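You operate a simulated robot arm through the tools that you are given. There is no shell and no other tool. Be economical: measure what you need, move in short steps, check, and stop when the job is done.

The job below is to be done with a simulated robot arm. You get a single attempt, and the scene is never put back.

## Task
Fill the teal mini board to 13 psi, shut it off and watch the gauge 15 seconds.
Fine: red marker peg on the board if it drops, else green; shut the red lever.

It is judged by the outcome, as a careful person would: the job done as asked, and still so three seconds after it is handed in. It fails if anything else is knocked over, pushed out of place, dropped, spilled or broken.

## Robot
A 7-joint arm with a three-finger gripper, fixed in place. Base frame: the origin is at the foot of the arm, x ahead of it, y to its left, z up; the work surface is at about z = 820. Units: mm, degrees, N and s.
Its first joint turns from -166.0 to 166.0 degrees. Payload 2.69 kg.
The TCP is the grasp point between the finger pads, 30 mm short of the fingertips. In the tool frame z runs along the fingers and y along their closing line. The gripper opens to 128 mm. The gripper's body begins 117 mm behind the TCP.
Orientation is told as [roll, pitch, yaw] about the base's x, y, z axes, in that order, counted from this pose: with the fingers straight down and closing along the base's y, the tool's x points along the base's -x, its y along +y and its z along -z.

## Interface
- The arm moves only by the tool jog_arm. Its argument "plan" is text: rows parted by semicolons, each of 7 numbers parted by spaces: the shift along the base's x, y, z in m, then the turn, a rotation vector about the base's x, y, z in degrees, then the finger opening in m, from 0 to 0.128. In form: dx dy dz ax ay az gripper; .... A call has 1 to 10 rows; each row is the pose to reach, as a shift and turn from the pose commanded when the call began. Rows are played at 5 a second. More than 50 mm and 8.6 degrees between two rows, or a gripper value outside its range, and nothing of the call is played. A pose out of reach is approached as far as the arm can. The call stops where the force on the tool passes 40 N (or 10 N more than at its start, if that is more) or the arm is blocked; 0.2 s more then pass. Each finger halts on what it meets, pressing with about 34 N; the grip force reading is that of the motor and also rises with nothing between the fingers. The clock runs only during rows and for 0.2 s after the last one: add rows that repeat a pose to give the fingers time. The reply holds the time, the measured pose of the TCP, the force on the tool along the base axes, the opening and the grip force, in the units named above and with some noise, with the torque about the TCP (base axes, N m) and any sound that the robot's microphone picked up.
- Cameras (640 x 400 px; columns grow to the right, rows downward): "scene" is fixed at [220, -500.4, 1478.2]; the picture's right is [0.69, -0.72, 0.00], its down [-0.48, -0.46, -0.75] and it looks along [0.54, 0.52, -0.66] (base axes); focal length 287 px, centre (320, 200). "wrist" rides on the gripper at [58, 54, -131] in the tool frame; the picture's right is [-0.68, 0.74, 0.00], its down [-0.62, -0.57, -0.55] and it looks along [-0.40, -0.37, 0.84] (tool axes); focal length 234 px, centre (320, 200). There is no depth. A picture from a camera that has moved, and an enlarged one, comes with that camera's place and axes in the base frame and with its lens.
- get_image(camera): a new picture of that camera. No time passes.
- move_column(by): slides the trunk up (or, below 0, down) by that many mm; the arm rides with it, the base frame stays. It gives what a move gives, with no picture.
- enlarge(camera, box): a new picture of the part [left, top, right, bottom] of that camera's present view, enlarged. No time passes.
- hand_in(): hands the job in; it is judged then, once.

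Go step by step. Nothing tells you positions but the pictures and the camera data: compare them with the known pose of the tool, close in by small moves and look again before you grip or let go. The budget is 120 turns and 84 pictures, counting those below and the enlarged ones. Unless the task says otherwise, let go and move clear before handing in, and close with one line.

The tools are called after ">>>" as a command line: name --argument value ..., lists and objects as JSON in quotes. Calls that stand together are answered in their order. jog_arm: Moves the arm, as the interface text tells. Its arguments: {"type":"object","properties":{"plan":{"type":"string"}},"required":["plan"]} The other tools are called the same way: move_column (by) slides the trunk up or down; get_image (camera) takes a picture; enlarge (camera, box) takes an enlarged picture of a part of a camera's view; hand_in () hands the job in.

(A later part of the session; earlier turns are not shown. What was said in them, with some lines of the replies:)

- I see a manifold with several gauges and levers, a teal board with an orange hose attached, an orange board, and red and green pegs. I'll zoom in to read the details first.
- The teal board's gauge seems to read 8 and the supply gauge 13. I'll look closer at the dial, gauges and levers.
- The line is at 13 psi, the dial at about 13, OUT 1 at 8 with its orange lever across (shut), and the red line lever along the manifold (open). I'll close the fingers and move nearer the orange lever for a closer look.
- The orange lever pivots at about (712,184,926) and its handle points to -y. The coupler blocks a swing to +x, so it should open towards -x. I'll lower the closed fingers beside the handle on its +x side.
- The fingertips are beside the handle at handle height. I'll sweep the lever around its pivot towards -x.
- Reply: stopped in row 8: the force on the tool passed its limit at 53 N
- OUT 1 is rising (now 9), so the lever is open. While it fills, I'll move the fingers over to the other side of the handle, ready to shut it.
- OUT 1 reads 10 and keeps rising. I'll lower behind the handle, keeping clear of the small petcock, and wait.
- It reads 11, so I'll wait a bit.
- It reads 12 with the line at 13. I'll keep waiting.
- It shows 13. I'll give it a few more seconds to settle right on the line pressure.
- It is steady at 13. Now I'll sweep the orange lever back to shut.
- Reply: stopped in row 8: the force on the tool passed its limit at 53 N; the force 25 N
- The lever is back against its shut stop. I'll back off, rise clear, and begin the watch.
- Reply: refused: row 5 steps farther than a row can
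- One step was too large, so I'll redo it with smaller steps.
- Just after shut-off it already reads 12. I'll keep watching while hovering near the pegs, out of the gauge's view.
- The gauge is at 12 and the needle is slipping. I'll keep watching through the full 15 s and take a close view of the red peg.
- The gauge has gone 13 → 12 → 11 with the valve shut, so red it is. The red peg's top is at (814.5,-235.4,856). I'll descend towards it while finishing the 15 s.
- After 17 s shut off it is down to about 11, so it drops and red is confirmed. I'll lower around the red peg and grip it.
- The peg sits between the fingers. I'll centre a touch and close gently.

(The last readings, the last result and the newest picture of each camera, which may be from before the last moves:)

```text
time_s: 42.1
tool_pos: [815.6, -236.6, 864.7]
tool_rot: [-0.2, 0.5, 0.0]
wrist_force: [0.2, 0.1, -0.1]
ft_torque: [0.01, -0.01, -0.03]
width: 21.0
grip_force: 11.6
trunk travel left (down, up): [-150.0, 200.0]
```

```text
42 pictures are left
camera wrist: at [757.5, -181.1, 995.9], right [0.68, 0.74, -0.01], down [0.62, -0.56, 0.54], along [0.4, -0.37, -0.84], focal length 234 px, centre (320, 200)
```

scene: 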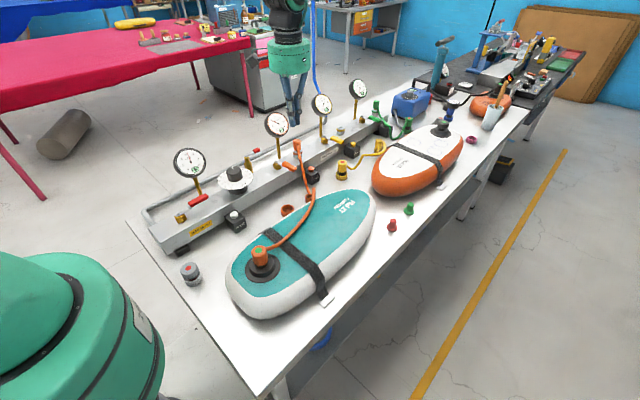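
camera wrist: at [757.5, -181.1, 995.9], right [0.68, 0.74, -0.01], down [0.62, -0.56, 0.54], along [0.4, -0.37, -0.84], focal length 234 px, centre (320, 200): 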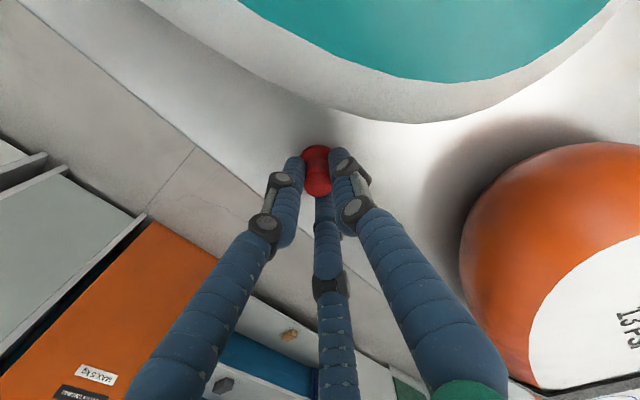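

The red peg is held (21 mm). I'll lift it and carry it over the teal board's deck, between the strap and the text, around (590,-150).

>>> jog_arm --plan "0 0 0.02 0 0 0 0; 0 0 0.065 0 0 0 0; 0 0 0.11 0 0 0 0; 0 0 0.155 0 0 0 0; -0.045 0.017 0.165 0 0 0 0; -0.09 0.034 0.165 0 0 0 0; -0.135 0.051 0.165 0 0 0 0; -0.18 0.068 0.165 0 0 0 0; -0.225 0.085 0.165 0 0 0 0; -0.225 0.085 0.165 0 0 0 0"

>>> get_image --camera "wrist"

>>> get_image --camera "scene"

```text
time_s: 44.3
tool_pos: [589.8, -145.4, 1028.4]
tool_rot: [-0.2, 0.6, 0.0]
wrist_force: [-1.1, 0.3, 0.3]
ft_torque: [-0.05, -0.06, -0.01]
width: 20.2
grip_force: 34.4
trunk travel left (down, up): [-150.0, 200.0]
```

```text
41 pictures are left
camera wrist: at [531.6, -91.3, 1160.1], right [0.68, 0.74, -0.01], down [0.62, -0.56, 0.55], along [0.4, -0.37, -0.84], focal length 234 px, centre (320, 200)
```

wrist: 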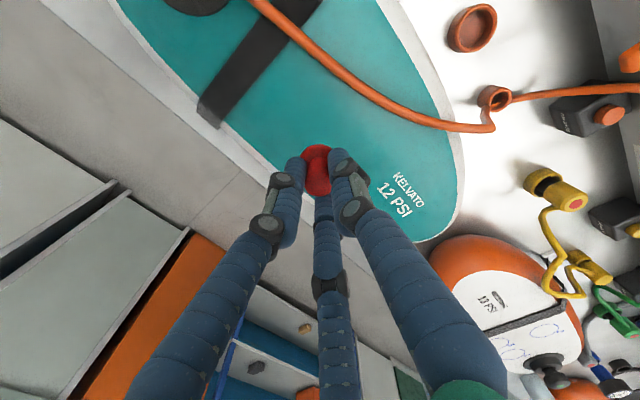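

```text
40 pictures are left
```

scene: 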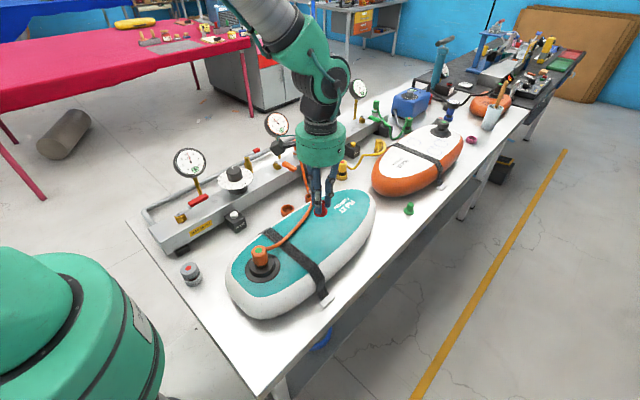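

The landing spot is on the deck but a bit near its edge, so I'll shift 18 mm to +y and descend close to the surface.

>>> jog_arm --plan "0 0.009 0 0 0 0 0; 0 0.018 0 0 0 0 0; 0 0.018 -0.03 0 0 0 0; 0 0.018 -0.05 0 0 0 0; 0 0.018 -0.05 0 0 0 0"

>>> enlarge --camera "scene" --box '[270, 150, 390, 250]'

>>> get_image --camera "wrist"

```text
time_s: 45.5
tool_pos: [590.3, -131.4, 979.1]
tool_rot: [-0.2, 0.5, -0.1]
wrist_force: [0.5, -0.1, -0.7]
ft_torque: [0.0, 0.03, 0.0]
width: 19.6
grip_force: 34.6
trunk travel left (down, up): [-150.0, 200.0]
```

```text
4.00 times, centred on (330, 200) of scene
camera zoom: at [220.0, -500.4, 1478.2], right [0.69, -0.72, 0.0], down [-0.48, -0.46, -0.75], along [0.54, 0.52, -0.66], focal length 1150 px, centre (280, 200)
```

zoom: 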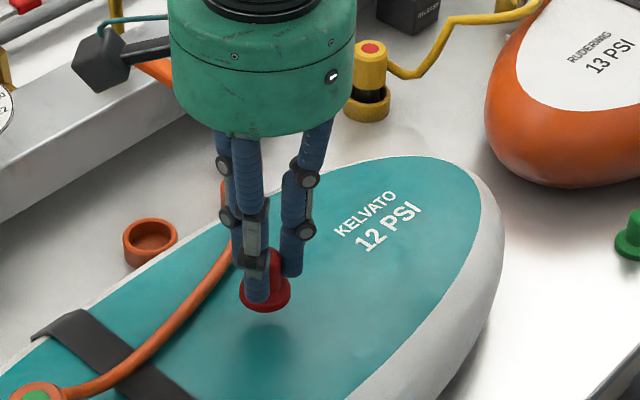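

```text
38 pictures are left
camera wrist: at [531.0, -77.1, 1110.1], right [0.68, 0.74, -0.01], down [0.62, -0.56, 0.54], along [0.4, -0.37, -0.84], focal length 234 px, centre (320, 200)
```

wrist: 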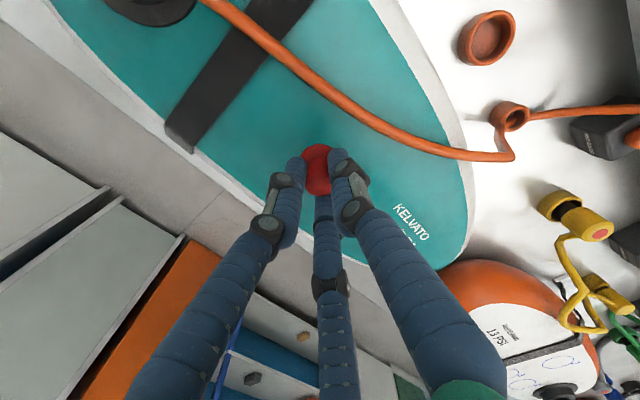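

>>> jog_arm --plan "0 0 -0.004 0 0 0 0; 0 0 -0.008 0 0 0 0; 0 0 -0.011 0 0 0 0; 0 0 -0.011 0 0 0 0"

>>> enlarge --camera "scene" --box '[300, 190, 360, 240]'

```text
time_s: 46.5
tool_pos: [588.2, -131.2, 968.2]
tool_rot: [-0.2, 0.6, 0.1]
wrist_force: [0.3, -0.9, 0.2]
ft_torque: [-0.02, 0.03, -0.02]
width: 19.5
grip_force: 34.3
trunk travel left (down, up): [-150.0, 200.0]
```

```text
8.00 times, centred on (330, 215) of scene
camera zoom: at [220.0, -500.4, 1478.2], right [0.69, -0.72, 0.0], down [-0.48, -0.46, -0.75], along [0.54, 0.52, -0.66], focal length 2300 px, centre (240, 80)
```

zoom: 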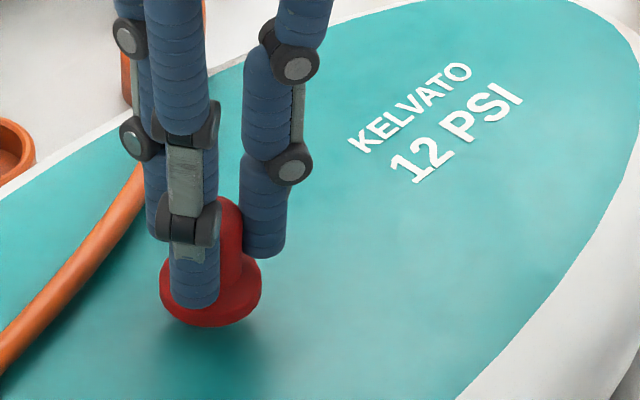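

>>> jog_arm --plan "0 0 -0.002 0 0 0 0; 0 0 -0.004 0 0 0 0; 0 0 -0.006 0 0 0 0; 0 0 -0.006 0 0 0 0"

>>> enlarge --camera "scene" --box '[300, 190, 360, 240]'

```text
time_s: 47.5
tool_pos: [589.2, -133.4, 963.8]
tool_rot: [-0.2, 0.5, 0.0]
wrist_force: [0.2, -0.5, 0.7]
ft_torque: [-0.05, 0.0, 0.01]
width: 19.5
grip_force: 34.1
trunk travel left (down, up): [-150.0, 200.0]
```

```text
8.00 times, centred on (330, 215) of scene
camera zoom: at [220.0, -500.4, 1478.2], right [0.69, -0.72, 0.0], down [-0.48, -0.46, -0.75], along [0.54, 0.52, -0.66], focal length 2300 px, centre (240, 80)
```

zoom: 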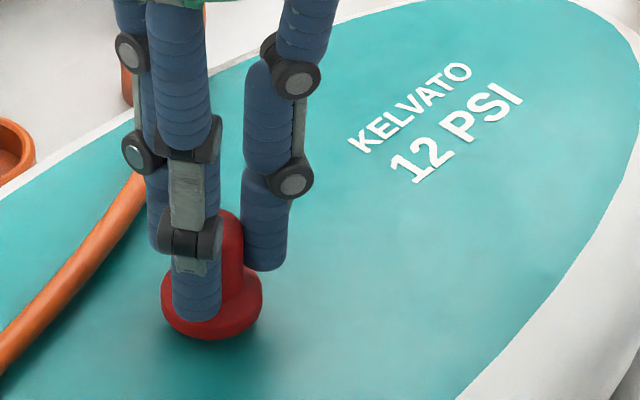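

>>> jog_arm --plan "0 0 -0.002 0 0 0 0; 0 0 -0.004 0 0 0 0; 0 0 -0.005 0 0 0 0; 0 0 -0.005 0 0 0 0"

>>> jog_arm --plan "0 0 -0.001 0 0 0 0; 0 0 -0.002 0 0 0 0; 0 0 -0.002 0 0 0 0"

>>> enlarge --camera "scene" --box '[300, 190, 360, 240]'

```text
time_s: 48.5
tool_pos: [588.8, -132.3, 958.7]
tool_rot: [-0.2, 0.5, 0.1]
wrist_force: [0.0, 0.5, -0.3]
ft_torque: [-0.03, 0.0, -0.01]
width: 19.1
grip_force: 33.7
trunk travel left (down, up): [-150.0, 200.0]
```

```text
time_s: 49.3
tool_pos: [588.9, -132.2, 955.2]
tool_rot: [-0.2, 0.6, 0.0]
wrist_force: [-0.7, -0.1, -0.4]
ft_torque: [-0.02, -0.03, -0.01]
width: 19.2
grip_force: 33.7
trunk travel left (down, up): [-150.0, 200.0]
```

```text
8.00 times, centred on (330, 215) of scene
camera zoom: at [220.0, -500.4, 1478.2], right [0.69, -0.72, 0.0], down [-0.48, -0.46, -0.75], along [0.54, 0.52, -0.66], focal length 2300 px, centre (240, 80)
```

zoom: 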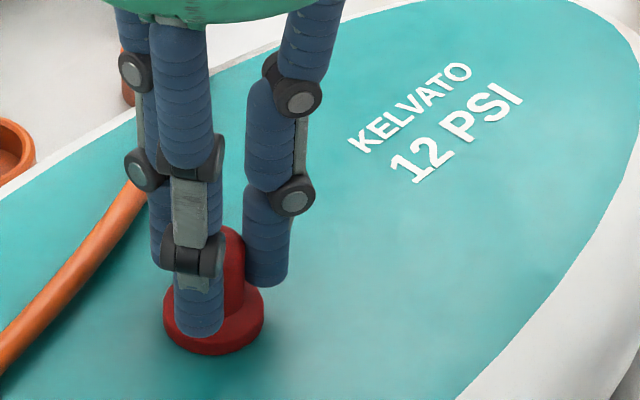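

>>> jog_arm --plan "0 0 -0.001 0 0 0 0; 0 0 -0.002 0 0 0 0; 0 0 -0.003 0 0 0 0; 0 0 -0.003 0 0 0 0"

>>> jog_arm --plan "0 0 -0.001 0 0 0 0; 0 0 -0.002 0 0 0 0; 0 0 -0.002 0 0 0 0"

>>> enlarge --camera "scene" --box '[300, 190, 360, 240]'

```text
time_s: 50.3
tool_pos: [589.5, -131.3, 953.1]
tool_rot: [-0.2, 0.4, 0.1]
wrist_force: [-4.8, 1.4, 18.8]
ft_torque: [0.07, 0.03, 0.03]
width: 19.7
grip_force: 34.3
trunk travel left (down, up): [-150.0, 200.0]
```

```text
time_s: 51.1
tool_pos: [589.8, -131.8, 954.2]
tool_rot: [-0.2, 0.2, -0.1]
wrist_force: [-10.5, 1.7, 20.6]
ft_torque: [0.1, 0.34, -0.02]
width: 19.3
grip_force: 33.8
trunk travel left (down, up): [-150.0, 200.0]
stopped in row 3: the force on the tool passed its limit at 40 N (the readings are from after the stop); the commanded pose is now the measured one
```

```text
8.00 times, centred on (330, 215) of scene
camera zoom: at [220.0, -500.4, 1478.2], right [0.69, -0.72, 0.0], down [-0.48, -0.46, -0.75], along [0.54, 0.52, -0.66], focal length 2300 px, centre (240, 80)
```

zoom: 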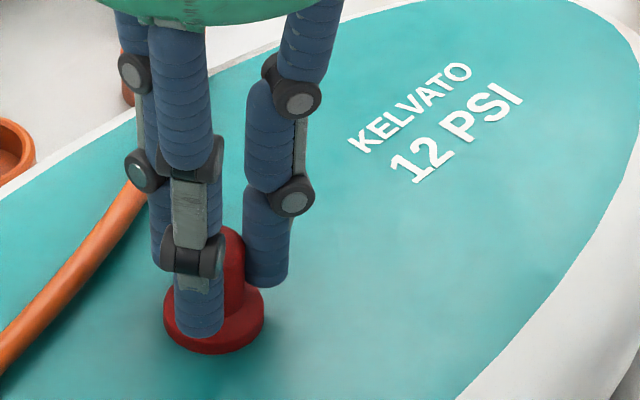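

The peg is down on the deck (contact about 20 N). I'll ease up 1 mm, open slowly and rise straight up.

>>> jog_arm --plan "0 0 0.001 0 0 0 0.005; 0 0 0.001 0 0 0 0.018; 0 0 0.001 0 0 0 0.024; 0 0 0.001 0 0 0 0.034; 0 0 0.001 0 0 0 0.046; 0 0 0.001 0 0 0 0.05; 0 0 0.03 0 0 0 0.05; 0 0 0.07 0 0 0 0.05; 0 0 0.12 0 0 0 0.05"

>>> enlarge --camera "scene" --box '[270, 150, 390, 250]'

```text
time_s: 53.1
tool_pos: [587.3, -131.1, 1071.7]
tool_rot: [-0.1, 0.4, 0.0]
wrist_force: [-0.3, -0.5, -0.3]
ft_torque: [-0.03, 0.02, -0.01]
width: 50.4
grip_force: 0.0
trunk travel left (down, up): [-150.0, 200.0]
```

```text
4.00 times, centred on (330, 200) of scene
camera zoom: at [220.0, -500.4, 1478.2], right [0.69, -0.72, 0.0], down [-0.48, -0.46, -0.75], along [0.54, 0.52, -0.66], focal length 1150 px, centre (280, 200)
```

zoom: 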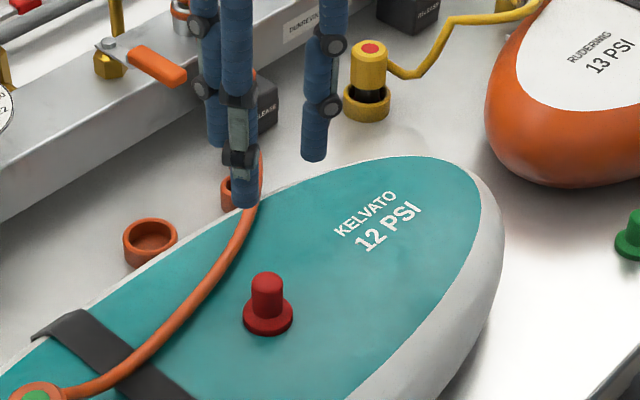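

The red peg stands upright on the teal board. Next is the red line lever, so I'll close the fingers and go look at it.

>>> jog_arm --plan "-0.023 0.033 0.02 0 0 0 0.03; -0.046 0.066 0.04 0 0 0 0; -0.069 0.099 0.05 0 0 0 0; -0.092 0.132 0.05 0 0 0 0; -0.115 0.165 0.05 0 0 0 0; -0.138 0.198 0.05 0 0 0 0; -0.157 0.230 0.04 0 0 0 0; -0.157 0.230 0.03 0 0 0 0"

>>> get_image --camera "wrist"

>>> enlarge --camera "scene" --box '[140, 130, 260, 250]'

```text
time_s: 54.9
tool_pos: [433.3, 98.1, 1102.6]
tool_rot: [-0.4, 0.4, 0.1]
wrist_force: [-0.1, -0.5, 0.0]
ft_torque: [-0.04, -0.03, 0.01]
width: 2.3
grip_force: 31.4
trunk travel left (down, up): [-150.0, 200.0]
```

```text
32 pictures are left
camera wrist: at [375.9, 152.0, 1234.0], right [0.68, 0.74, -0.01], down [0.62, -0.56, 0.55], along [0.4, -0.38, -0.84], focal length 234 px, centre (320, 200)
```

wrist: 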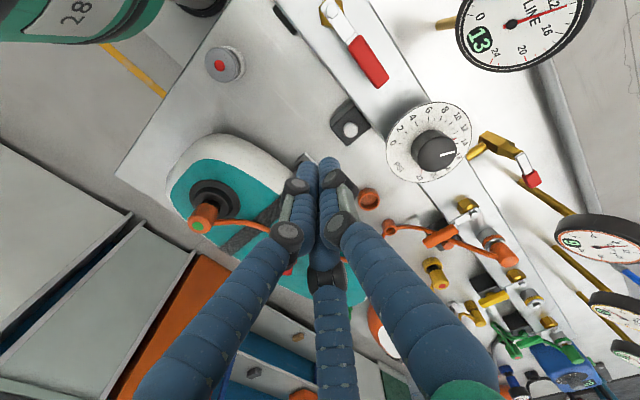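

```text
3.33 times, centred on (200, 190) of scene
camera zoom: at [220.0, -500.4, 1478.2], right [0.69, -0.72, 0.0], down [-0.48, -0.46, -0.75], along [0.54, 0.52, -0.66], focal length 958 px, centre (720, 233)
```

zoom: 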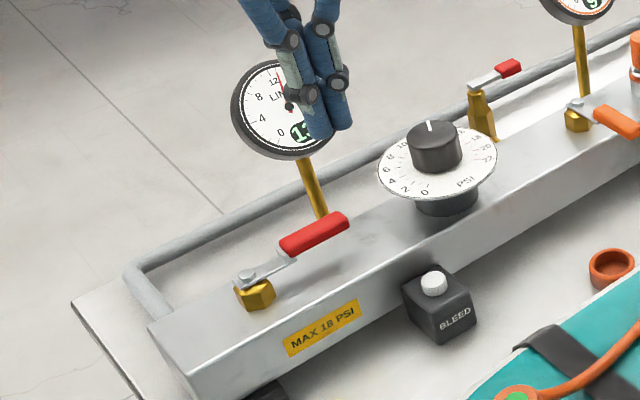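

The red lever pivots at about (362,181), its handle points to +x with the end at about x=448, and the LINE gauge head is at (471,280,990). I'll come down on the +y side of the handle, well clear of the gauge.

>>> jog_arm --plan "-0.005 0.04 0 0 0 0 0; -0.01 0.08 0 0 0 0 0; -0.013 0.111 0 0 0 0 0; -0.013 0.111 -0.035 0 0 0 0; -0.013 0.111 -0.075 0 0 0 0; -0.013 0.111 -0.105 0 0 0 0; -0.013 0.111 -0.105 0 0 0 0"

>>> get_image --camera "wrist"

>>> enlarge --camera "scene" --box '[140, 130, 260, 250]'

```text
time_s: 56.5
tool_pos: [422.4, 209.8, 999.1]
tool_rot: [-0.2, 0.4, 0.1]
wrist_force: [-0.5, -1.1, -1.1]
ft_torque: [-0.02, 0.03, 0.03]
width: 2.0
grip_force: 31.2
trunk travel left (down, up): [-150.0, 200.0]
```

```text
30 pictures are left
camera wrist: at [364.5, 265.0, 1130.1], right [0.68, 0.74, -0.01], down [0.62, -0.56, 0.55], along [0.4, -0.37, -0.84], focal length 234 px, centre (320, 200)
```

wrist: 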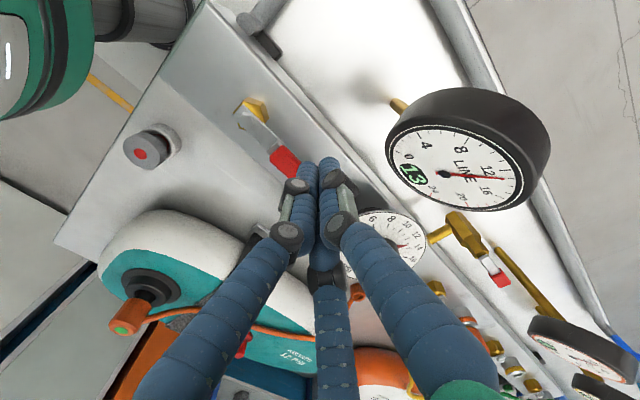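

```text
3.33 times, centred on (200, 190) of scene
camera zoom: at [220.0, -500.4, 1478.2], right [0.69, -0.72, 0.0], down [-0.48, -0.46, -0.75], along [0.54, 0.52, -0.66], focal length 958 px, centre (720, 233)
```

zoom: 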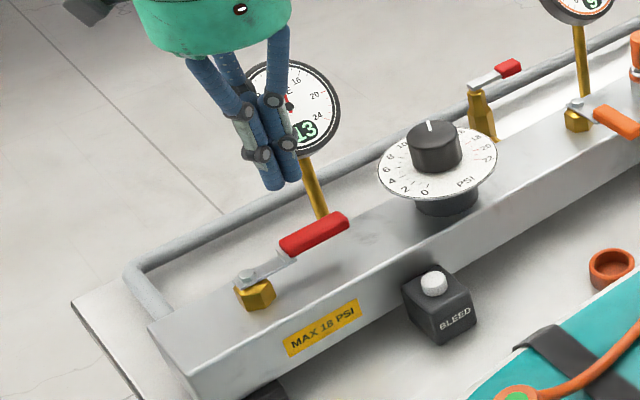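

>>> jog_arm --plan "0 0 -0.03 0 0 0 0; 0 0 -0.059 0 0 0 0; 0 0 -0.06 0 0 0 0"

>>> enlarge --camera "scene" --box '[140, 130, 260, 250]'

```text
time_s: 57.3
tool_pos: [422.6, 210.7, 938.5]
tool_rot: [-0.2, 0.4, 0.1]
wrist_force: [0.1, 0.9, -1.4]
ft_torque: [-0.02, 0.03, -0.03]
width: 1.7
grip_force: 31.3
trunk travel left (down, up): [-150.0, 200.0]
```

```text
3.33 times, centred on (200, 190) of scene
camera zoom: at [220.0, -500.4, 1478.2], right [0.69, -0.72, 0.0], down [-0.48, -0.46, -0.75], along [0.54, 0.52, -0.66], focal length 958 px, centre (720, 233)
```

zoom: 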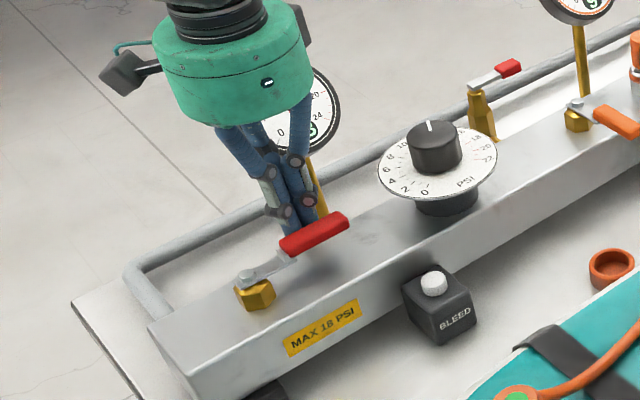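

The fingertips are behind the red handle. Now I'll sweep it towards -y (across, shut).

>>> jog_arm --plan "-0.002 -0.011 0 0 0 0 0; 0.001 -0.027 0 0 0 0 0; -0.001 -0.043 0 0 0 0 0; -0.006 -0.058 0 0 0 0 0; -0.015 -0.071 0 0 0 0 0; -0.028 -0.081 0 0 0 0 0; -0.042 -0.088 0 0 0 0 0; -0.05 -0.089 0 0 0 0 0; -0.054 -0.089 0 0 0 0 0"

>>> enlarge --camera "scene" --box '[140, 130, 260, 250]'

```text
time_s: 59.0
tool_pos: [386.3, 124.1, 942.2]
tool_rot: [0.1, -0.6, 0.0]
wrist_force: [11.6, -1.1, 4.4]
ft_torque: [-0.04, 0.01, 0.08]
width: 2.3
grip_force: 31.6
trunk travel left (down, up): [-150.0, 200.0]
stopped in row 8: the force on the tool passed its limit at 48 N (the readings are from after the stop); the commanded pose is now the measured one
```

```text
3.33 times, centred on (200, 190) of scene
camera zoom: at [220.0, -500.4, 1478.2], right [0.69, -0.72, 0.0], down [-0.48, -0.46, -0.75], along [0.54, 0.52, -0.66], focal length 958 px, centre (720, 233)
```

zoom: 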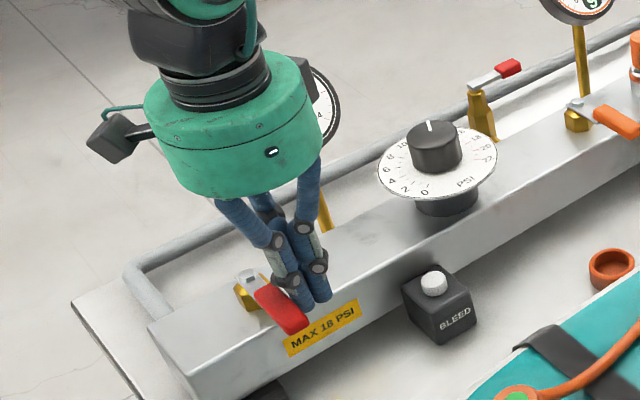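

The red lever is now across, at its stop. I'll back off, rise and check everything.

>>> jog_arm --plan "0.015 0 0 0 0 0 0; 0.015 0 0.045 0 0 0 0; 0.015 -0.01 0.09 0 0 0 0; 0.015 -0.03 0.13 0 0 0 0; 0.03 -0.06 0.16 0 0 0 0; 0.05 -0.1 0.18 0 0 0 0; 0.07 -0.14 0.19 0 0 0 0; 0.09 -0.18 0.19 0 0 0 0; 0.11 -0.22 0.19 0 0 0 0"

>>> get_image --camera "scene"

>>> enlarge --camera "scene" --box '[140, 130, 260, 250]'

>>> enlarge --camera "scene" --box '[240, 90, 360, 190]'

```text
time_s: 61.0
tool_pos: [493.6, -94.7, 1133.3]
tool_rot: [0.1, -0.4, 0.0]
wrist_force: [-0.5, 0.0, -0.1]
ft_torque: [-0.05, -0.01, -0.01]
width: 2.1
grip_force: 32.1
trunk travel left (down, up): [-150.0, 200.0]
```

```text
26 pictures are left
```

scene: 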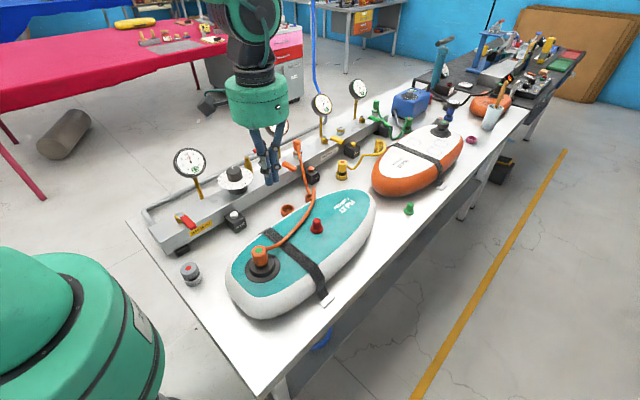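

```text
3.33 times, centred on (200, 190) of scene
camera zoom: at [220.0, -500.4, 1478.2], right [0.69, -0.72, 0.0], down [-0.48, -0.46, -0.75], along [0.54, 0.52, -0.66], focal length 958 px, centre (720, 233)
```

zoom: 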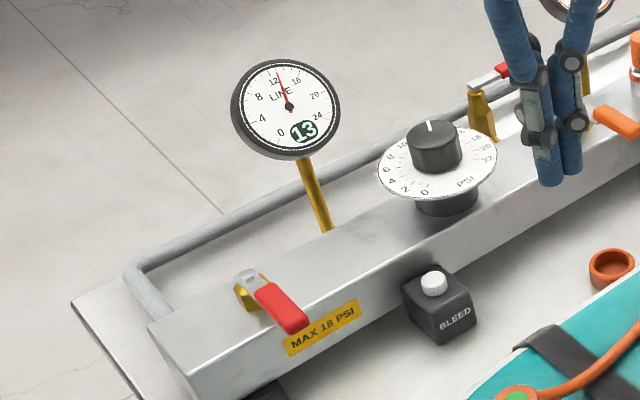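

```text
4.00 times, centred on (300, 140) of scene
camera zoom: at [220.0, -500.4, 1478.2], right [0.69, -0.72, 0.0], down [-0.48, -0.46, -0.75], along [0.54, 0.52, -0.66], focal length 1150 px, centre (400, 440)
```

zoom: 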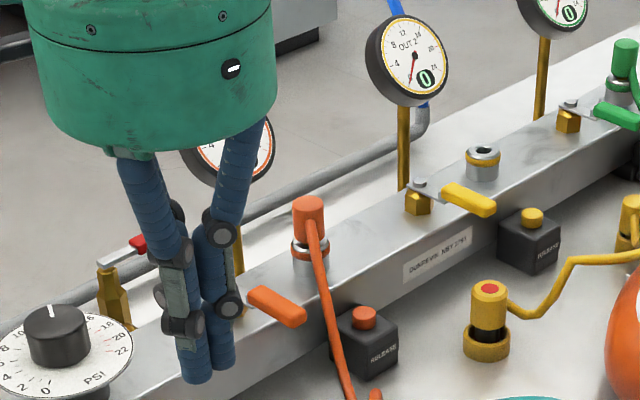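

>>> enlarge --camera "scene" --box '[160, 195, 220, 245]'

>>> enlarge --camera "scene" --box '[270, 180, 390, 280]'

```text
8.00 times, centred on (190, 220) of scene
camera zoom: at [220.0, -500.4, 1478.2], right [0.69, -0.72, 0.0], down [-0.48, -0.46, -0.75], along [0.54, 0.52, -0.66], focal length 2300 px, centre (1360, 40)
```

zoom: 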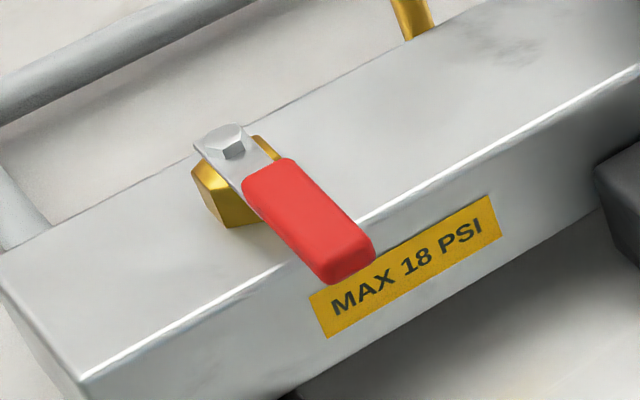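

```text
4.00 times, centred on (330, 230) of scene
camera zoom: at [220.0, -500.4, 1478.2], right [0.69, -0.72, 0.0], down [-0.48, -0.46, -0.75], along [0.54, 0.52, -0.66], focal length 1150 px, centre (280, 80)
```

zoom: 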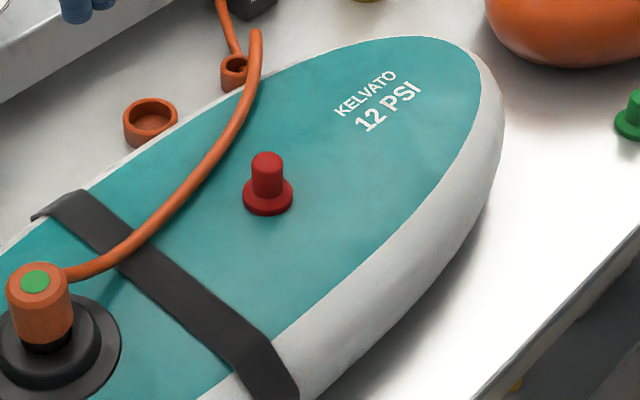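

Both levers are across (shut), the red peg stands on the teal board, and the arm is clear of everything. I'm handing in.

>>> hand_in

```text
The job is handed in.
```

I filled the teal board to 13 psi and shut off the orange lever. The gauge dropped to 11 psi over about 17 s, so the red peg is on the board, and the red line lever is shut.
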